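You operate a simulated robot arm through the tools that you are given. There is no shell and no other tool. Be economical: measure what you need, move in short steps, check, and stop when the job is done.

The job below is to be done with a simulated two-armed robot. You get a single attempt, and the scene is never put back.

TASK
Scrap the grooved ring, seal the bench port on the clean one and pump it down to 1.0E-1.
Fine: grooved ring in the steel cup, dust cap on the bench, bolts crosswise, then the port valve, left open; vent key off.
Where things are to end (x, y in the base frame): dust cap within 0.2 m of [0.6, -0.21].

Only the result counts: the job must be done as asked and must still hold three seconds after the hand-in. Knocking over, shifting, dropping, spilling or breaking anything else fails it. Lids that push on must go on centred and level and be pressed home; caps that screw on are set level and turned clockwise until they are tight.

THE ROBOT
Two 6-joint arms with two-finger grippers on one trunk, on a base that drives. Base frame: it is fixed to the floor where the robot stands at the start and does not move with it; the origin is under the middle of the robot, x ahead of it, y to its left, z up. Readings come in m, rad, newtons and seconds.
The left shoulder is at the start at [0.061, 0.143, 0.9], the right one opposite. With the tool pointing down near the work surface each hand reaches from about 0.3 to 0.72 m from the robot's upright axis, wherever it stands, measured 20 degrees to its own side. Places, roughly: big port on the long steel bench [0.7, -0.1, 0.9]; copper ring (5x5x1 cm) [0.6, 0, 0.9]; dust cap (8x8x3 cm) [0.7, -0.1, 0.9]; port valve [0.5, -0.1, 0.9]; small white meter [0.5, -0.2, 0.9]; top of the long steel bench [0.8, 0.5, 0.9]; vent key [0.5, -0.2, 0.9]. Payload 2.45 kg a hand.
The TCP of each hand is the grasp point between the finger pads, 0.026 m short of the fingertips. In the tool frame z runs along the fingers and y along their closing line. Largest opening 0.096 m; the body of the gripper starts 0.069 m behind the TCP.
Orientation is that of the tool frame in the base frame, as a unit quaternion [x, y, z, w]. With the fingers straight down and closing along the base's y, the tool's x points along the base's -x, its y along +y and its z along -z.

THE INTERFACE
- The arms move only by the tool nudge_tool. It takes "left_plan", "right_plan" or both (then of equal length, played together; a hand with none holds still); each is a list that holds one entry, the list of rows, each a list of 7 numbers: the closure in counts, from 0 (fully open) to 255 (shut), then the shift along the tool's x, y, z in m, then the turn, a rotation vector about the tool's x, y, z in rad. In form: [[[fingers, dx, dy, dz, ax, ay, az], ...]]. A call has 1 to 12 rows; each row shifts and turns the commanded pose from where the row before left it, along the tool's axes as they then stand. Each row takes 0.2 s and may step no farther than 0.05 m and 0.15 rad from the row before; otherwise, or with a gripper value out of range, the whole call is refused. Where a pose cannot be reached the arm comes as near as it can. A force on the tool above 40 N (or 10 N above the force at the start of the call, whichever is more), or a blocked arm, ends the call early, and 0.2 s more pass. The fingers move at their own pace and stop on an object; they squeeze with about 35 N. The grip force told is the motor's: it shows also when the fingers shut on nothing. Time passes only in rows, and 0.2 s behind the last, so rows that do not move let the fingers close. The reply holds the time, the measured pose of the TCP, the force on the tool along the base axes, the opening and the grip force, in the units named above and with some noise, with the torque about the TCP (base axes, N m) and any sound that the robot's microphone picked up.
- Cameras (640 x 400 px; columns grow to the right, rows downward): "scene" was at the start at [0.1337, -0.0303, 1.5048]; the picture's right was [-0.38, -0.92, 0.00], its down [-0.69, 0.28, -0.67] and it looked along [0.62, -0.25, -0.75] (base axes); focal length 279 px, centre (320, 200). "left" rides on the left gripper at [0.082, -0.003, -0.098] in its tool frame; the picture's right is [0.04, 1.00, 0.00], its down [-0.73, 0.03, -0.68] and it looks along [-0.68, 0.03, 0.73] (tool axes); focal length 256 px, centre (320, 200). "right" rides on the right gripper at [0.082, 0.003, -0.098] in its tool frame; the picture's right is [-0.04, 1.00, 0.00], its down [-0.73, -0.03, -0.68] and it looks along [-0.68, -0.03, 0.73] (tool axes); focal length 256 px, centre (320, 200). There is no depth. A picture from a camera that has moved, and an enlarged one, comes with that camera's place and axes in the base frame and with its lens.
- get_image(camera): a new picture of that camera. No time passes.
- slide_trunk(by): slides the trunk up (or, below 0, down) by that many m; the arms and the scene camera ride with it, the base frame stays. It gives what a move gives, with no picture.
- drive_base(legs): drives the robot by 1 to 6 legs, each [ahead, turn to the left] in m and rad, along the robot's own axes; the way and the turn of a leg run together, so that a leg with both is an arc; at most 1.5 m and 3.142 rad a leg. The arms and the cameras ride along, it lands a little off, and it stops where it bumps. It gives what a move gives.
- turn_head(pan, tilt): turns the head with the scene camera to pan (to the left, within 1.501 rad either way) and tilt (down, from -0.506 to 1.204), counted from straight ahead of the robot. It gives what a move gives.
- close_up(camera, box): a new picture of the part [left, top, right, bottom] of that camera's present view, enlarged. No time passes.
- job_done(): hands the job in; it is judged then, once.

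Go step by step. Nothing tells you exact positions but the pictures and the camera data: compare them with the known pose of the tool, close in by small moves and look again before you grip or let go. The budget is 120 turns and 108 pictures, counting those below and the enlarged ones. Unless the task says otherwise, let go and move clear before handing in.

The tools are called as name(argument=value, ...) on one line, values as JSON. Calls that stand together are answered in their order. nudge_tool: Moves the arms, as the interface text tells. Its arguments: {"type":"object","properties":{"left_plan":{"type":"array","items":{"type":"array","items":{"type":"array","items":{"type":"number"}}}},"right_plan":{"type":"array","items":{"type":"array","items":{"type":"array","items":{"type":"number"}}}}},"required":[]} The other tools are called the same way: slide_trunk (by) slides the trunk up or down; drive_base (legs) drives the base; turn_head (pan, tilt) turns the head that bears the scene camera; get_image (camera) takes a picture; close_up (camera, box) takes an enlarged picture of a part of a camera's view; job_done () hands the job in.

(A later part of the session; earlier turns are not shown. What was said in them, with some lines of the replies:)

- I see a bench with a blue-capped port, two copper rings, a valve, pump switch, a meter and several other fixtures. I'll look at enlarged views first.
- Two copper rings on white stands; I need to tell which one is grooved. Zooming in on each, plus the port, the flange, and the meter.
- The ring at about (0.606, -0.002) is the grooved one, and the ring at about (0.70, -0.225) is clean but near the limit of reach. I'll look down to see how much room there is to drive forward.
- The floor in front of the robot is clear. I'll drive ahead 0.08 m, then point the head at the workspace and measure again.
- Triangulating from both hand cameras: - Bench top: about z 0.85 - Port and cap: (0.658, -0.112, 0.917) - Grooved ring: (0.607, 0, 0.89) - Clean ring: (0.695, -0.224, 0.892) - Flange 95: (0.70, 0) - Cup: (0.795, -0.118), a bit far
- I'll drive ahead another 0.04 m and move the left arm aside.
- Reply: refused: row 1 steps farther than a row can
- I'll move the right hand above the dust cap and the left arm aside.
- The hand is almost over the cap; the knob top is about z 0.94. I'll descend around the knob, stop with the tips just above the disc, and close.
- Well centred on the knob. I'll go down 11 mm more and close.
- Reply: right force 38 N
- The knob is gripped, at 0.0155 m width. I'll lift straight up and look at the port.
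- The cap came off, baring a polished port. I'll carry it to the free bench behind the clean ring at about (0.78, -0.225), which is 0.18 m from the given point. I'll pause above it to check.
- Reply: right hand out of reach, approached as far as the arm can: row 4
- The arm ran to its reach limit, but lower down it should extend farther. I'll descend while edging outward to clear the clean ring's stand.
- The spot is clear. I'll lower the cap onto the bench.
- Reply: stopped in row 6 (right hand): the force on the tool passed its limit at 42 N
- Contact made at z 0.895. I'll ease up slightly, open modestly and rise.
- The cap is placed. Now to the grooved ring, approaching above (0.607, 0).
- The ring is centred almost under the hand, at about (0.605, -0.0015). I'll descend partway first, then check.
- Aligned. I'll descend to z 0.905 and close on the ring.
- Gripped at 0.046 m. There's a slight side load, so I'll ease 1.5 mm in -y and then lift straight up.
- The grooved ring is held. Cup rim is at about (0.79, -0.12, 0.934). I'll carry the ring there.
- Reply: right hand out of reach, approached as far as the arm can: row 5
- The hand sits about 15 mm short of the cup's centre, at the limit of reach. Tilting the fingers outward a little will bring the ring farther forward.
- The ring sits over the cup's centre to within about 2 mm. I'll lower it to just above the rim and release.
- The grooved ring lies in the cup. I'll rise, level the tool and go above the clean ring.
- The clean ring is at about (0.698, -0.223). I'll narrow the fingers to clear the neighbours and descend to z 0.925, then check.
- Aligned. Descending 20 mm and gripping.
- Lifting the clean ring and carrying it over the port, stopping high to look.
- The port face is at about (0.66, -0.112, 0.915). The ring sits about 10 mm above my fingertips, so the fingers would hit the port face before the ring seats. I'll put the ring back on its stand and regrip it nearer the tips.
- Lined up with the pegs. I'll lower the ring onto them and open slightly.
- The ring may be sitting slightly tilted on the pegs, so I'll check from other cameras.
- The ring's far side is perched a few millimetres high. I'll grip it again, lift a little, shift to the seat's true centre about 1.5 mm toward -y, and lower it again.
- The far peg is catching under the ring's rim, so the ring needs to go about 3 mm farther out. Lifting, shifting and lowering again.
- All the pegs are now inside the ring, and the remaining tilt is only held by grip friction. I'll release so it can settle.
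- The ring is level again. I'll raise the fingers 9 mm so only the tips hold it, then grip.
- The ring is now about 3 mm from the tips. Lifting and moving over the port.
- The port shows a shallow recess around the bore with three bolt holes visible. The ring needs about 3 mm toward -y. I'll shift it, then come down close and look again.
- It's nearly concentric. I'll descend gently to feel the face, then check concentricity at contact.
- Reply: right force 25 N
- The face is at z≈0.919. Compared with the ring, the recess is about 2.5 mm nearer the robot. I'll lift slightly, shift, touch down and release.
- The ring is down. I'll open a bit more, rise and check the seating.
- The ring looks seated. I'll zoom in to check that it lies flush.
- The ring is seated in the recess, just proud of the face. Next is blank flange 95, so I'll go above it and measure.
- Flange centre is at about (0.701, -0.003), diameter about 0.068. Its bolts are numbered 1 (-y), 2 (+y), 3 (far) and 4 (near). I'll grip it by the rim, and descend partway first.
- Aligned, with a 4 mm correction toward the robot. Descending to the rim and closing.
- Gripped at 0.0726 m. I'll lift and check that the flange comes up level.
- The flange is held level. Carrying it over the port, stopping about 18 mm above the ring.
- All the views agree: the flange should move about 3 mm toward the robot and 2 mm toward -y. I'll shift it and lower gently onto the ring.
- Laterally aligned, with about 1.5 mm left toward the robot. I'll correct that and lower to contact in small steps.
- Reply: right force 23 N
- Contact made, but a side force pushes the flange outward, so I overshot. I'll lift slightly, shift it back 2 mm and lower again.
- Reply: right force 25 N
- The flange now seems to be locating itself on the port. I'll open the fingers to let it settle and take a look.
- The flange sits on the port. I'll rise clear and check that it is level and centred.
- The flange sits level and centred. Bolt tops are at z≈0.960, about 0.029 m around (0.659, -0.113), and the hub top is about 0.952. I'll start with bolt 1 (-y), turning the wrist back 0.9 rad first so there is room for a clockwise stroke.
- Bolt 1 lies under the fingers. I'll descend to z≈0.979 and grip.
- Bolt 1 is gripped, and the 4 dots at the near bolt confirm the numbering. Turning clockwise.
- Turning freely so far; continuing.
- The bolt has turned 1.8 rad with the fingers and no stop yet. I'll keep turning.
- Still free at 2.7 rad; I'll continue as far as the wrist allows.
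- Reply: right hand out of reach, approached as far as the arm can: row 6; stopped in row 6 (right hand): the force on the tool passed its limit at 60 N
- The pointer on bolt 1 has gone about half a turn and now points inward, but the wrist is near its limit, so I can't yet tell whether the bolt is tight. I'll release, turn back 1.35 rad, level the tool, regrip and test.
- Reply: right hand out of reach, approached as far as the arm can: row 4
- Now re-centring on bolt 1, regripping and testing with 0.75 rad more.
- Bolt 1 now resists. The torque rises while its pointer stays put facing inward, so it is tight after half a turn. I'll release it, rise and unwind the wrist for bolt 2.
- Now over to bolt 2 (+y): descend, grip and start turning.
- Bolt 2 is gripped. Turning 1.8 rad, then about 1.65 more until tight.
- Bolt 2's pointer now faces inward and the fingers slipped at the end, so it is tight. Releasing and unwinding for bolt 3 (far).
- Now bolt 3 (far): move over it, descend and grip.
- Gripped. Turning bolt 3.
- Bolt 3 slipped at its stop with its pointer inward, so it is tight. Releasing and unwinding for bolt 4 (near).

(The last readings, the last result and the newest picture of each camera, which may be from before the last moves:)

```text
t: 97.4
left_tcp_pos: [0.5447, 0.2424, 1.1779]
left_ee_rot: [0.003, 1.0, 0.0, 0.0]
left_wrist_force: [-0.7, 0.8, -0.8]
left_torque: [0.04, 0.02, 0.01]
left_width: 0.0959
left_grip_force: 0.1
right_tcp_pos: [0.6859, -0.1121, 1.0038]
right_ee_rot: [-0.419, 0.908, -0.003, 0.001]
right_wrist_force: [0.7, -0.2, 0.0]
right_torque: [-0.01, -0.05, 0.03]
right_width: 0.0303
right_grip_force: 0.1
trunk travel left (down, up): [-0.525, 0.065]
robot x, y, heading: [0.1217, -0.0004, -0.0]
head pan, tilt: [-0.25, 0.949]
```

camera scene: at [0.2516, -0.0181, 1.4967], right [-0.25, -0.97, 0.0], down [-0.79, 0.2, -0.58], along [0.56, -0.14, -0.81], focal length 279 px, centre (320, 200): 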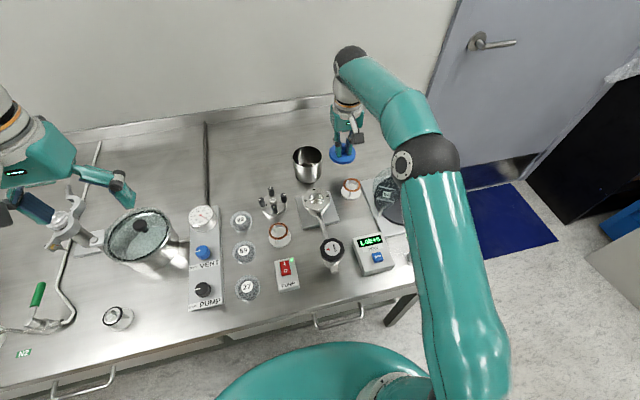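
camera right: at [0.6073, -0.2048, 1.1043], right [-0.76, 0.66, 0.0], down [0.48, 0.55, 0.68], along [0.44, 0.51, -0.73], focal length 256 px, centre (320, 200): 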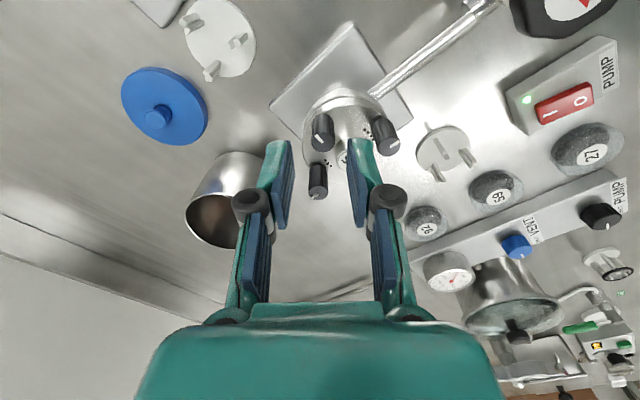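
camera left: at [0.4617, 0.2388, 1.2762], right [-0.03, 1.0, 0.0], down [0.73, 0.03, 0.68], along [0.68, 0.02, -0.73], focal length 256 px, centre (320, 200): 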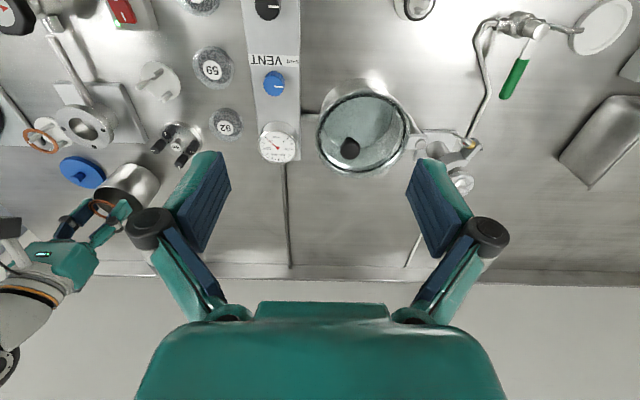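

Over to bolt 4: descend and grip.

nudge_tool(right_plan=[[[175, 0.01875, 0.0212, 0, 0, 0, 0], [175, 0.01875, 0.0212, 0, 0, 0, 0], [175, 0, 0, 0, 0, 0, -0.15], [175, 0, 0, 0, 0, 0, -0.15], [175, 0, 0, 0.014, 0, 0, 0], [175, 0, 0, 0.0105, 0, 0, 0], [240, 0, 0, 0, 0, 0, 0], [240, 0, 0, 0, 0, 0, 0], [240, 0, 0, 0, 0, 0, 0]]])

close_up(camera="right", box=[200, 90, 440, 240])

```text
t: 99.4
left_tcp_pos: [0.5425, 0.2429, 1.1779]
left_ee_rot: [0.003, 1.0, 0.0, 0.001]
left_wrist_force: [0.8, -0.3, -0.3]
left_torque: [0.0, 0.03, -0.01]
left_width: 0.0958
left_grip_force: 0.2
right_tcp_pos: [0.6295, -0.1121, 0.9788]
right_ee_rot: [-0.548, 0.836, -0.002, 0.0]
right_wrist_force: [-5.4, 3.7, 0.3]
right_torque: [0.11, 0.22, 0.05]
right_width: 0.0141
right_grip_force: 35.4
trunk travel left (down, up): [-0.525, 0.065]
robot x, y, heading: [0.1199, -0.0007, 0.001]
head pan, tilt: [-0.25, 0.949]
```

```text
2.67 times, centred on (320, 165) of right
camera zoom: at [0.5945, -0.1852, 1.0777], right [-0.9, 0.43, 0.0], down [0.32, 0.66, 0.68], along [0.3, 0.61, -0.74], focal length 683 px, centre (320, 293)
```

zoom: 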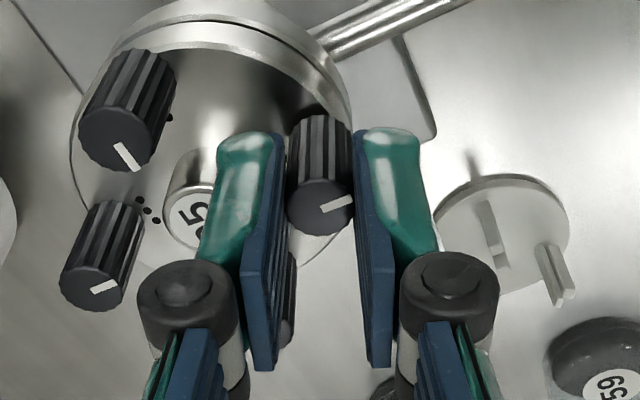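

Turning bolt 4.

nudge_tool(right_plan=[[[240, 0, 0, 0, 0, 0, 0.15], [240, 0, 0, 0, 0, 0, 0.15], [240, 0, 0, 0, 0, 0, 0.15], [240, 0, 0, 0, 0, 0, 0.15], [240, 0, 0, 0, 0, 0, 0.15], [240, 0, 0, 0, 0, 0, 0.15], [240, 0, 0, 0, 0, 0, 0.15], [240, 0, 0, 0, 0, 0, 0.15], [240, 0, 0, 0, 0, 0, 0.15], [240, 0, 0, 0, 0, 0, 0.15], [240, 0, 0, 0, 0, 0, 0.15], [240, 0, 0, 0, 0, 0, 0.15]]])

nudge_tool(right_plan=[[[240, 0, 0, 0, 0, 0, 0.15], [240, 0, 0, 0, 0, 0, 0.15], [240, 0, 0, 0, 0, 0, 0.15], [240, 0, 0, 0, 0, 0, 0.15], [240, 0, 0, 0, 0, 0, 0.15], [240, 0, 0, 0, 0, 0, 0.15], [240, 0, 0, 0, 0, 0, 0.15], [240, 0, 0, 0, 0, 0, 0.15], [240, 0, 0, 0, 0, 0, 0.15], [240, 0, 0, 0, 0, 0, 0.15], [240, 0, 0, 0, 0, 0, 0.12]]])

get_image(camera="right")

```text
t: 102.0
left_tcp_pos: [0.5431, 0.2416, 1.1782]
left_ee_rot: [0.003, 1.0, 0.0, 0.0]
left_wrist_force: [0.4, 0.5, -0.4]
left_torque: [0.01, -0.01, 0.01]
left_width: 0.0959
left_grip_force: 0.0
right_tcp_pos: [0.6306, -0.1118, 0.9799]
right_ee_rot: [0.315, 0.949, -0.003, 0.002]
right_wrist_force: [-11.0, 5.4, -8.8]
right_torque: [0.49, 0.77, 0.0]
right_width: 0.0142
right_grip_force: 35.1
trunk travel left (down, up): [-0.525, 0.065]
robot x, y, heading: [0.1195, 0.001, 0.001]
head pan, tilt: [-0.25, 0.949]
```

```text
t: 104.4
left_tcp_pos: [0.5422, 0.2407, 1.1797]
left_ee_rot: [0.002, 1.0, 0.0, 0.001]
left_wrist_force: [-0.7, -0.2, 0.4]
left_torque: [0.04, -0.02, -0.03]
left_width: 0.0958
left_grip_force: 0.0
right_tcp_pos: [0.6299, -0.1131, 0.9789]
right_ee_rot: [0.904, 0.427, 0.001, 0.002]
right_wrist_force: [-9.9, 1.0, -0.2]
right_torque: [-0.16, 0.41, 0.12]
right_width: 0.0143
right_grip_force: 35.2
trunk travel left (down, up): [-0.525, 0.065]
robot x, y, heading: [0.1198, -0.001, -0.001]
head pan, tilt: [-0.25, 0.949]
```

```text
15 pictures are left
camera right: at [0.6843, -0.051, 1.0781], right [0.75, -0.67, 0.01], down [-0.49, -0.54, 0.68], along [-0.45, -0.51, -0.73], focal length 256 px, centre (320, 200)
```

right: 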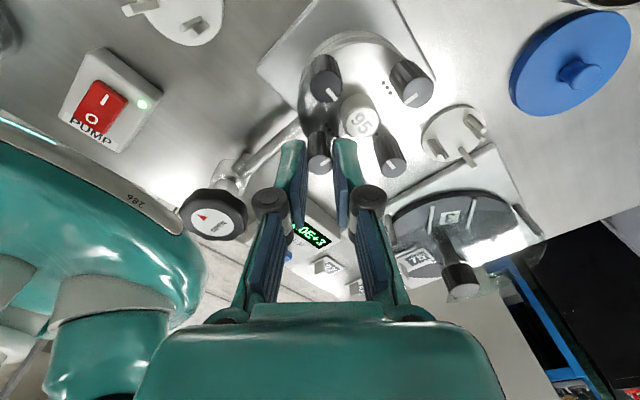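

Bolt 4 ended with the same signature, so all four bolts are tight in crosswise order 1-2-3-4. Now I'll release, unwind to neutral and go above the port valve knob at about (0.509, -0.111).

nudge_tool(right_plan=[[[175, 0, 0, 0, 0, 0, 0], [175, 0, 0, 0, 0, 0, 0], [175, 0, 0, -0.025, 0, 0, 0], [175, 0, 0, -0.02, 0, 0, -0.15], [120, 0, 0, 0, 0, 0, -0.15], [120, 0, 0, 0, 0, 0, -0.15], [120, 0, 0, 0, 0, 0, -0.15], [120, 0, 0, 0, 0, 0, -0.15], [120, 0, 0, 0, 0, 0, -0.15], [120, 0, 0, 0, 0, 0, -0.15], [120, 0, 0, 0, 0, 0, -0.15], [120, 0, 0, 0, 0, 0, -0.15]]])

nudge_tool(right_plan=[[[0, 0, 0, 0, 0, 0, -0.15], [0, 0, 0, 0, 0, 0, -0.15], [0, 0, 0, 0, 0, 0, -0.15], [0, 0, 0, 0, 0, 0, -0.15], [0, 0, 0, 0, 0, 0, -0.15], [0, 0, 0, 0, 0, 0, -0.15], [0, 0.0403, 0, 0, 0, 0, 0], [0, 0.0403, 0, 0, 0, 0, 0], [0, 0.0403, 0, 0, 0, 0, 0], [0, 0, 0, 0, 0, 0, 0]]])

get_image(camera="right")

```text
t: 107.0
left_tcp_pos: [0.5428, 0.2406, 1.1783]
left_ee_rot: [0.002, 1.0, 0.0, 0.001]
left_wrist_force: [0.1, -0.1, -0.1]
left_torque: [0.02, 0.01, 0.01]
left_width: 0.0958
left_grip_force: 0.2
right_tcp_pos: [0.6299, -0.1132, 1.0254]
right_ee_rot: [0.438, 0.899, -0.001, 0.002]
right_wrist_force: [-0.8, 0.7, 0.4]
right_torque: [-0.01, -0.02, -0.01]
right_width: 0.0506
right_grip_force: 0.1
trunk travel left (down, up): [-0.525, 0.065]
robot x, y, heading: [0.1194, -0.0008, 0.006]
head pan, tilt: [-0.25, 0.949]
```

```text
t: 109.2
left_tcp_pos: [0.5438, 0.2413, 1.1784]
left_ee_rot: [0.002, 1.0, 0.0, 0.0]
left_wrist_force: [0.6, 1.3, 0.4]
left_torque: [0.0, -0.02, 0.02]
left_width: 0.0961
left_grip_force: 0.0
right_tcp_pos: [0.511, -0.1115, 1.0234]
right_ee_rot: [0.003, 1.0, -0.003, 0.001]
right_wrist_force: [0.3, 0.5, 0.7]
right_torque: [-0.01, 0.02, 0.03]
right_width: 0.0961
right_grip_force: 0.1
trunk travel left (down, up): [-0.525, 0.065]
robot x, y, heading: [0.1245, -0.0019, 0.002]
head pan, tilt: [-0.25, 0.949]
```

```text
14 pictures are left
camera right: at [0.429, -0.1074, 1.1218], right [0.05, 1.0, -0.01], down [0.73, -0.03, 0.68], along [0.68, -0.04, -0.73], focal length 256 px, centre (320, 200)
```

right: 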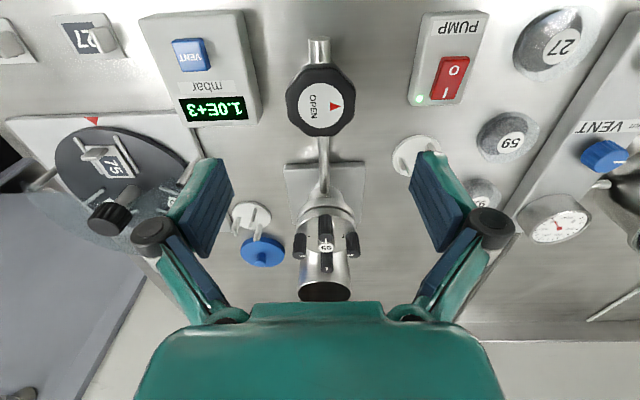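

I'll take a close look at the valve knob, the vent key and the pump switch.

close_up(camera="right", box=[140, 5, 364, 145])

close_up(camera="right", box=[396, 0, 508, 110])

```text
2.86 times, centred on (252, 75) of right
camera zoom: at [0.429, -0.1074, 1.1218], right [0.05, 1.0, -0.01], down [0.73, -0.03, 0.68], along [0.68, -0.04, -0.73], focal length 731 px, centre (514, 557)
```

zoom: 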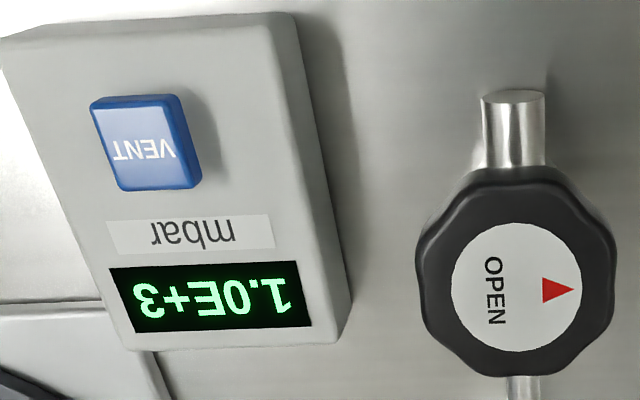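

```text
3.64 times, centred on (452, 55) of right
camera zoom: at [0.429, -0.1074, 1.1218], right [0.05, 1.0, -0.01], down [0.73, -0.03, 0.68], along [0.68, -0.04, -0.73], focal length 931 px, centre (-160, 727)
```

zoom: 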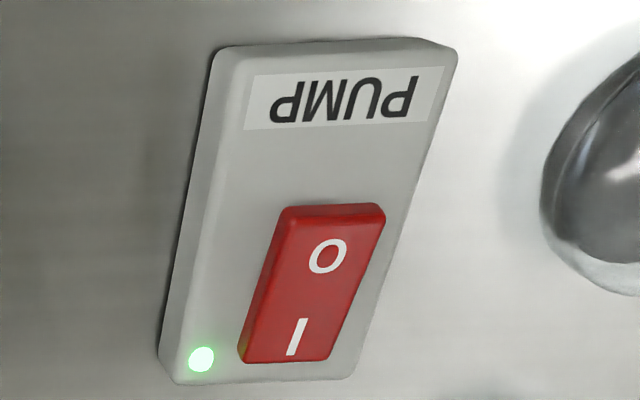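

The pump LED is lit, and the knob's OPEN arrow lies across the pipe, so the valve is shut. I'll grip the knob rim and turn it counter-clockwise while feeling for resistance.

nudge_tool(right_plan=[[[60, 0.003, 0, 0, 0, 0, 0], [60, 0, 0, 0, 0, 0, 0.15], [60, 0, 0, 0, 0, 0, 0.15], [60, 0, 0, 0.02, 0, 0, 0.15], [60, 0, 0, 0.02, 0, 0, 0.15], [60, 0, 0, 0.02, 0, 0, 0.15], [60, 0, 0, 0.016, 0, 0, 0], [60, 0, 0, 0.007, 0, 0, 0], [120, 0, 0, 0, 0, 0, 0], [160, 0, 0, 0, 0, 0, 0], [160, 0, 0, 0, 0, 0, 0]]])

get_image(camera="right")

```text
t: 111.6
left_tcp_pos: [0.544, 0.2426, 1.1784]
left_ee_rot: [0.003, 1.0, 0.0, -0.001]
left_wrist_force: [0.5, -0.3, -0.7]
left_torque: [0.0, 0.03, -0.04]
left_width: 0.0959
left_grip_force: 0.0
right_tcp_pos: [0.5085, -0.1115, 0.9421]
right_ee_rot: [0.37, 0.929, 0.0, 0.003]
right_wrist_force: [4.2, 6.2, 3.5]
right_torque: [0.43, -0.45, 0.0]
right_width: 0.0541
right_grip_force: 44.8
trunk travel left (down, up): [-0.525, 0.065]
robot x, y, heading: [0.1205, 0.002, -0.002]
head pan, tilt: [-0.25, 0.949]
```

```text
11 pictures are left
camera right: at [0.4516, -0.0526, 1.039], right [0.72, 0.7, 0.0], down [0.51, -0.52, 0.68], along [0.48, -0.49, -0.73], focal length 256 px, centre (320, 200)
```

right: 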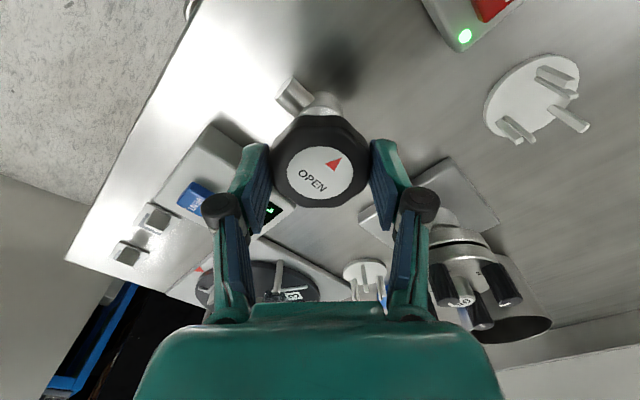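

Gripped the knob at 0.054 m. Turning counter-clockwise a little to feel it.

nudge_tool(right_plan=[[[160, 0, 0, 0, 0, 0, -0.15], [160, 0, 0, 0, 0, 0, -0.15], [160, 0, 0, 0, 0, 0, -0.15], [160, 0, 0, 0, 0, 0, -0.15]]])

```text
t: 112.6
left_tcp_pos: [0.5452, 0.2417, 1.1783]
left_ee_rot: [0.003, 1.0, 0.0, 0.0]
left_wrist_force: [-0.2, -0.3, -0.6]
left_torque: [0.0, 0.0, -0.02]
left_width: 0.096
left_grip_force: 0.1
right_tcp_pos: [0.5084, -0.1114, 0.9413]
right_ee_rot: [0.078, 0.997, -0.002, 0.002]
right_wrist_force: [10.8, 4.0, 6.3]
right_torque: [0.69, -0.96, -0.03]
right_width: 0.0538
right_grip_force: 45.0
trunk travel left (down, up): [-0.525, 0.065]
robot x, y, heading: [0.1237, 0.0012, 0.0]
head pan, tilt: [-0.25, 0.949]
```

It turns freely counter-clockwise. Continuing.

nudge_tool(right_plan=[[[160, 0, 0, 0, 0, 0, -0.15], [160, 0, 0, 0, 0, 0, -0.15], [160, 0, 0, 0, 0, 0, -0.15], [160, 0, 0, 0, 0, 0, -0.15], [160, 0, 0, 0, 0, 0, -0.15], [160, 0, 0, 0, 0, 0, -0.15], [160, 0, 0, 0, 0, 0, -0.15], [160, 0, 0, 0, 0, 0, -0.15]]])

get_image(camera="right")

```text
t: 114.4
left_tcp_pos: [0.5466, 0.2419, 1.1778]
left_ee_rot: [0.003, 1.0, 0.0, 0.0]
left_wrist_force: [0.8, -0.1, -0.1]
left_torque: [-0.03, 0.0, 0.03]
left_width: 0.0961
left_grip_force: 0.1
right_tcp_pos: [0.5086, -0.1108, 0.9432]
right_ee_rot: [-0.498, 0.867, -0.003, 0.001]
right_wrist_force: [15.0, 1.6, 6.4]
right_torque: [0.89, -0.94, 0.0]
right_width: 0.0538
right_grip_force: 44.6
trunk travel left (down, up): [-0.525, 0.065]
robot x, y, heading: [0.1231, 0.0038, -0.003]
head pan, tilt: [-0.25, 0.949]
```

```text
10 pictures are left
camera right: at [0.4646, -0.1801, 1.0395], right [-0.84, 0.54, -0.01], down [0.39, 0.62, 0.68], along [0.37, 0.57, -0.73], focal length 256 px, centre (320, 200)
```

right: 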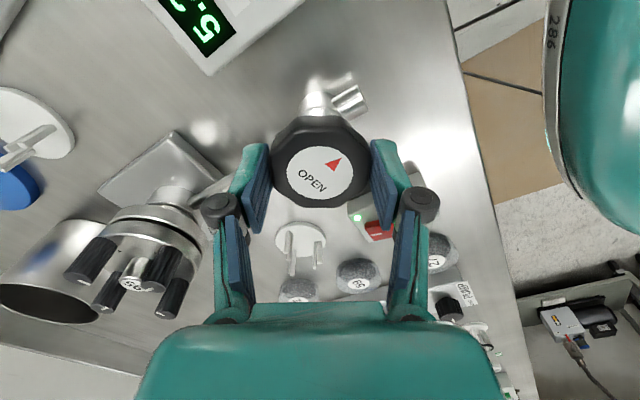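

The meter now shows a different value, so it is pumping. Let me read it.

close_up(camera="right", box=[130, 0, 306, 110])

```text
3.64 times, centred on (218, 55) of right
camera zoom: at [0.4646, -0.1801, 1.0395], right [-0.84, 0.54, -0.01], down [0.39, 0.62, 0.68], along [0.37, 0.57, -0.73], focal length 931 px, centre (691, 727)
```

zoom: 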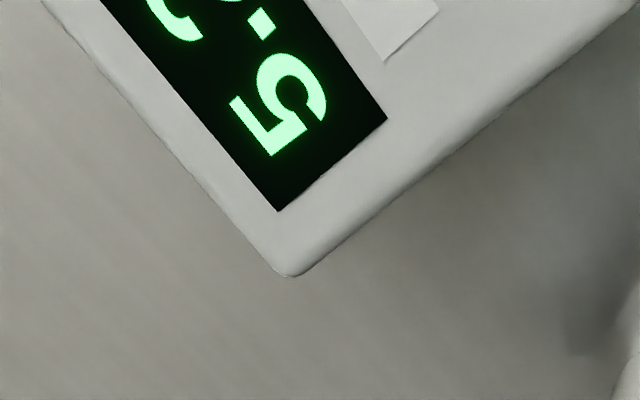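

The reading begins with 5. I'll regrip once and turn further, in case the valve isn't fully open yet.

nudge_tool(right_plan=[[[60, 0, 0, 0, 0, 0, 0], [60, 0, 0, -0.003, 0, 0, 0], [60, 0, 0, 0, 0, 0, 0.15], [60, 0, 0, 0, 0, 0, 0.15], [60, 0, 0, 0, 0, 0, 0.15], [60, 0, 0, 0, 0, 0, 0.15], [60, 0, 0, 0, 0, 0, 0.15], [60, 0, 0, 0, 0, 0, 0.15], [60, 0, 0, 0, 0, 0, 0.15], [60, 0, 0, 0, 0, 0, 0.15], [130, 0, 0, 0.003, 0, 0, 0], [160, 0, 0, 0, 0, 0, 0]]])

nudge_tool(right_plan=[[[160, 0, 0, 0, 0, 0, 0], [160, 0, 0, 0, 0, 0, -0.15], [160, 0, 0, 0, 0, 0, -0.15], [160, 0, 0, 0, 0, 0, -0.15], [160, 0, 0, 0, 0, 0, -0.15], [160, 0, 0, 0, 0, 0, -0.15], [160, 0, 0, 0, 0, 0, -0.15], [160, 0, 0, 0, 0, 0, -0.15], [160, 0, 0, 0, 0, 0, -0.15]]])

get_image(camera="right")

```text
t: 117.0
left_tcp_pos: [0.5421, 0.2418, 1.1785]
left_ee_rot: [0.002, 1.0, 0.001, 0.0]
left_wrist_force: [0.0, -0.7, 0.0]
left_torque: [0.0, 0.01, 0.0]
left_width: 0.096
left_grip_force: 0.0
right_tcp_pos: [0.5077, -0.1108, 0.9426]
right_ee_rot: [0.08, 0.997, -0.002, 0.003]
right_wrist_force: [1.0, 3.2, 11.7]
right_torque: [-0.01, 0.47, 0.01]
right_width: 0.0539
right_grip_force: 45.4
trunk travel left (down, up): [-0.525, 0.065]
robot x, y, heading: [0.1227, 0.0008, -0.003]
head pan, tilt: [-0.25, 0.949]
```

```text
t: 119.0
left_tcp_pos: [0.5434, 0.2417, 1.1789]
left_ee_rot: [0.003, 1.0, 0.0, 0.0]
left_wrist_force: [0.9, -0.1, -0.6]
left_torque: [-0.01, 0.01, 0.03]
left_width: 0.0961
left_grip_force: 0.2
right_tcp_pos: [0.5083, -0.1131, 0.9425]
right_ee_rot: [-0.497, 0.868, -0.003, 0.002]
right_wrist_force: [7.3, -5.6, 20.8]
right_torque: [0.47, -0.69, 0.01]
right_width: 0.0538
right_grip_force: 45.2
trunk travel left (down, up): [-0.525, 0.065]
robot x, y, heading: [0.1198, 0.0012, 0.0]
head pan, tilt: [-0.25, 0.949]
```

```text
8 pictures are left
camera right: at [0.464, -0.1811, 1.0402], right [-0.84, 0.54, -0.01], down [0.39, 0.62, 0.68], along [0.37, 0.57, -0.74], focal length 256 px, centre (320, 200)
```

right: 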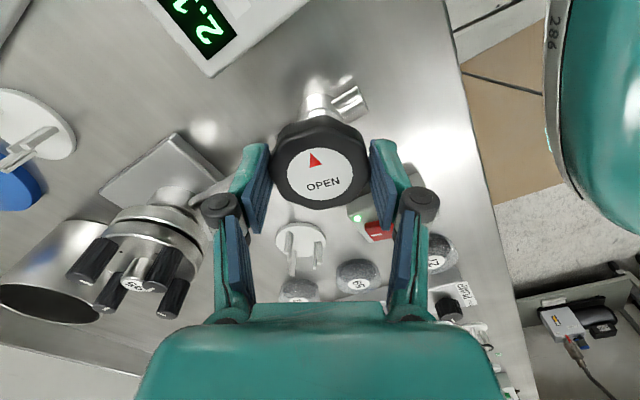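

The knob turned until it slipped at its stop, so the valve is fully open, and the reading is now 2.x and falling. I'll release and rise to watch the meter.

nudge_tool(right_plan=[[[60, 0, 0, 0, 0, 0, 0], [40, 0, 0, 0, 0, 0, 0], [40, 0, 0, -0.03, 0, 0, 0], [40, 0, 0, -0.03, 0, 0, 0], [40, 0, 0, -0.025, 0, 0, 0.15], [40, 0, 0, 0, 0, 0, 0.15], [40, 0, 0, 0, 0, 0, 0.15], [40, 0, 0, 0, 0, 0, 0.15], [40, 0, 0, 0, 0, 0, 0.15], [40, 0, 0, 0, 0, 0, 0.15], [40, 0, 0, 0, 0, 0, 0.15], [40, 0, 0, 0, 0, 0, 0]]])

close_up(camera="right", box=[140, 5, 364, 145])

```text
t: 121.6
left_tcp_pos: [0.5431, 0.2413, 1.1783]
left_ee_rot: [0.003, 1.0, 0.0, 0.001]
left_wrist_force: [-0.2, -0.1, 0.2]
left_torque: [0.01, -0.02, -0.04]
left_width: 0.0958
left_grip_force: 0.1
right_tcp_pos: [0.5065, -0.1127, 1.0268]
right_ee_rot: [0.005, 1.0, -0.003, 0.001]
right_wrist_force: [0.2, -0.4, -0.3]
right_torque: [-0.01, 0.0, 0.02]
right_width: 0.0811
right_grip_force: 0.0
trunk travel left (down, up): [-0.525, 0.065]
robot x, y, heading: [0.1231, -0.0007, 0.001]
head pan, tilt: [-0.25, 0.949]
```

```text
2.86 times, centred on (252, 75) of right
camera zoom: at [0.4253, -0.1071, 1.1244], right [0.05, 1.0, 0.0], down [0.73, -0.03, 0.68], along [0.68, -0.04, -0.73], focal length 731 px, centre (514, 557)
```

zoom: 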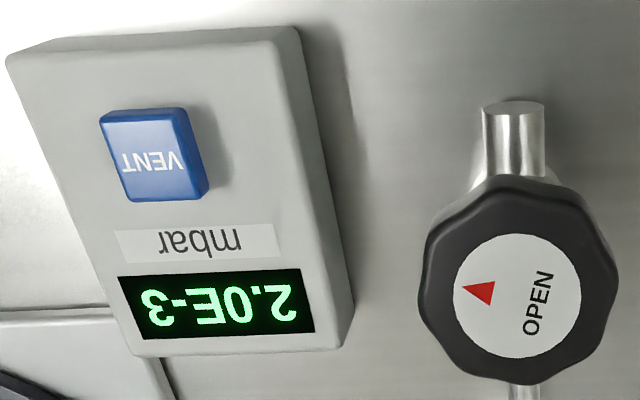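

The meter reads 2.0E-3 mbar, well below 1.0E-1, so the seal holds and the vent is off. I'll move the hand clear and take one last look.

nudge_tool(right_plan=[[[40, 0, 0, -0.04, 0, 0, 0], [40, 0, -0.03, -0.04, 0, 0, 0], [40, 0, -0.04, -0.03, 0, 0, 0], [40, 0, -0.045, -0.02, 0, 0, 0], [40, 0, -0.045, 0, 0, 0, 0], [40, 0, 0, 0, 0, 0, 0]]])

get_image(camera="scene")

close_up(camera="scene", box=[230, 140, 406, 270])

```text
t: 123.0
left_tcp_pos: [0.5433, 0.2412, 1.1786]
left_ee_rot: [0.003, 1.0, 0.0, 0.0]
left_wrist_force: [-0.5, -0.1, -0.7]
left_torque: [0.0, -0.02, -0.05]
left_width: 0.0959
left_grip_force: 0.1
right_tcp_pos: [0.5044, -0.2737, 1.1565]
right_ee_rot: [0.005, 1.0, -0.004, 0.002]
right_wrist_force: [0.3, 0.3, -0.3]
right_torque: [0.01, -0.02, 0.03]
right_width: 0.0811
right_grip_force: 0.0
trunk travel left (down, up): [-0.525, 0.065]
robot x, y, heading: [0.1211, 0.0002, -0.002]
head pan, tilt: [-0.25, 0.949]
```

```text
6 pictures are left
camera scene: at [0.2521, -0.0177, 1.4966], right [-0.25, -0.97, 0.0], down [-0.79, 0.2, -0.58], along [0.56, -0.14, -0.81], focal length 279 px, centre (320, 200)
```

scene: 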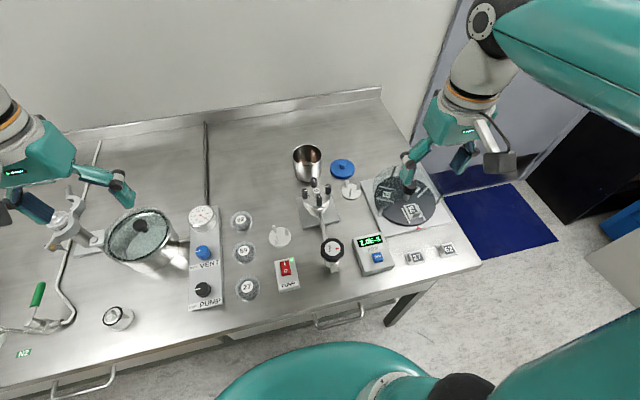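

```text
3.08 times, centred on (318, 205) of scene
camera zoom: at [0.2521, -0.0177, 1.4966], right [-0.25, -0.97, 0.0], down [-0.79, 0.2, -0.58], along [0.56, -0.14, -0.81], focal length 860 px, centre (326, 185)
```

zoom: 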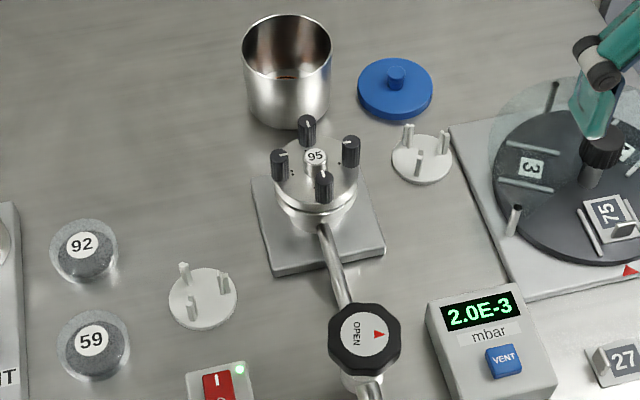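

Everything is in place: the cap is on the bench, the grooved ring is in the cup, the flange is bolted, the valve is open, and the meter is steady at 2.0E-3. Handing in.

job_done()

```text
The job is handed in.
```

The bench port is sealed on the clean ring and pumped down: the meter held steady at 2.0E-3 mbar, well below 1.0E-1, and I've handed the job in.

- **Grooved ring:** it is in the steel cup.
- **Dust cap:** it is on the bench at about (0.784, -0.224), roughly 0.18 m from the given point.
- **Bolts:** I tightened them crosswise in order 1-2-3-4, each half a turn clockwise until it stopped.
- **Port valve:** it is turned fully open and left open.
- **Vent key:** I didn't touch it. I take it to be off because the pressure fell and held.
- **Pump:** I didn't touch the switch, because its green light was already on at the start.
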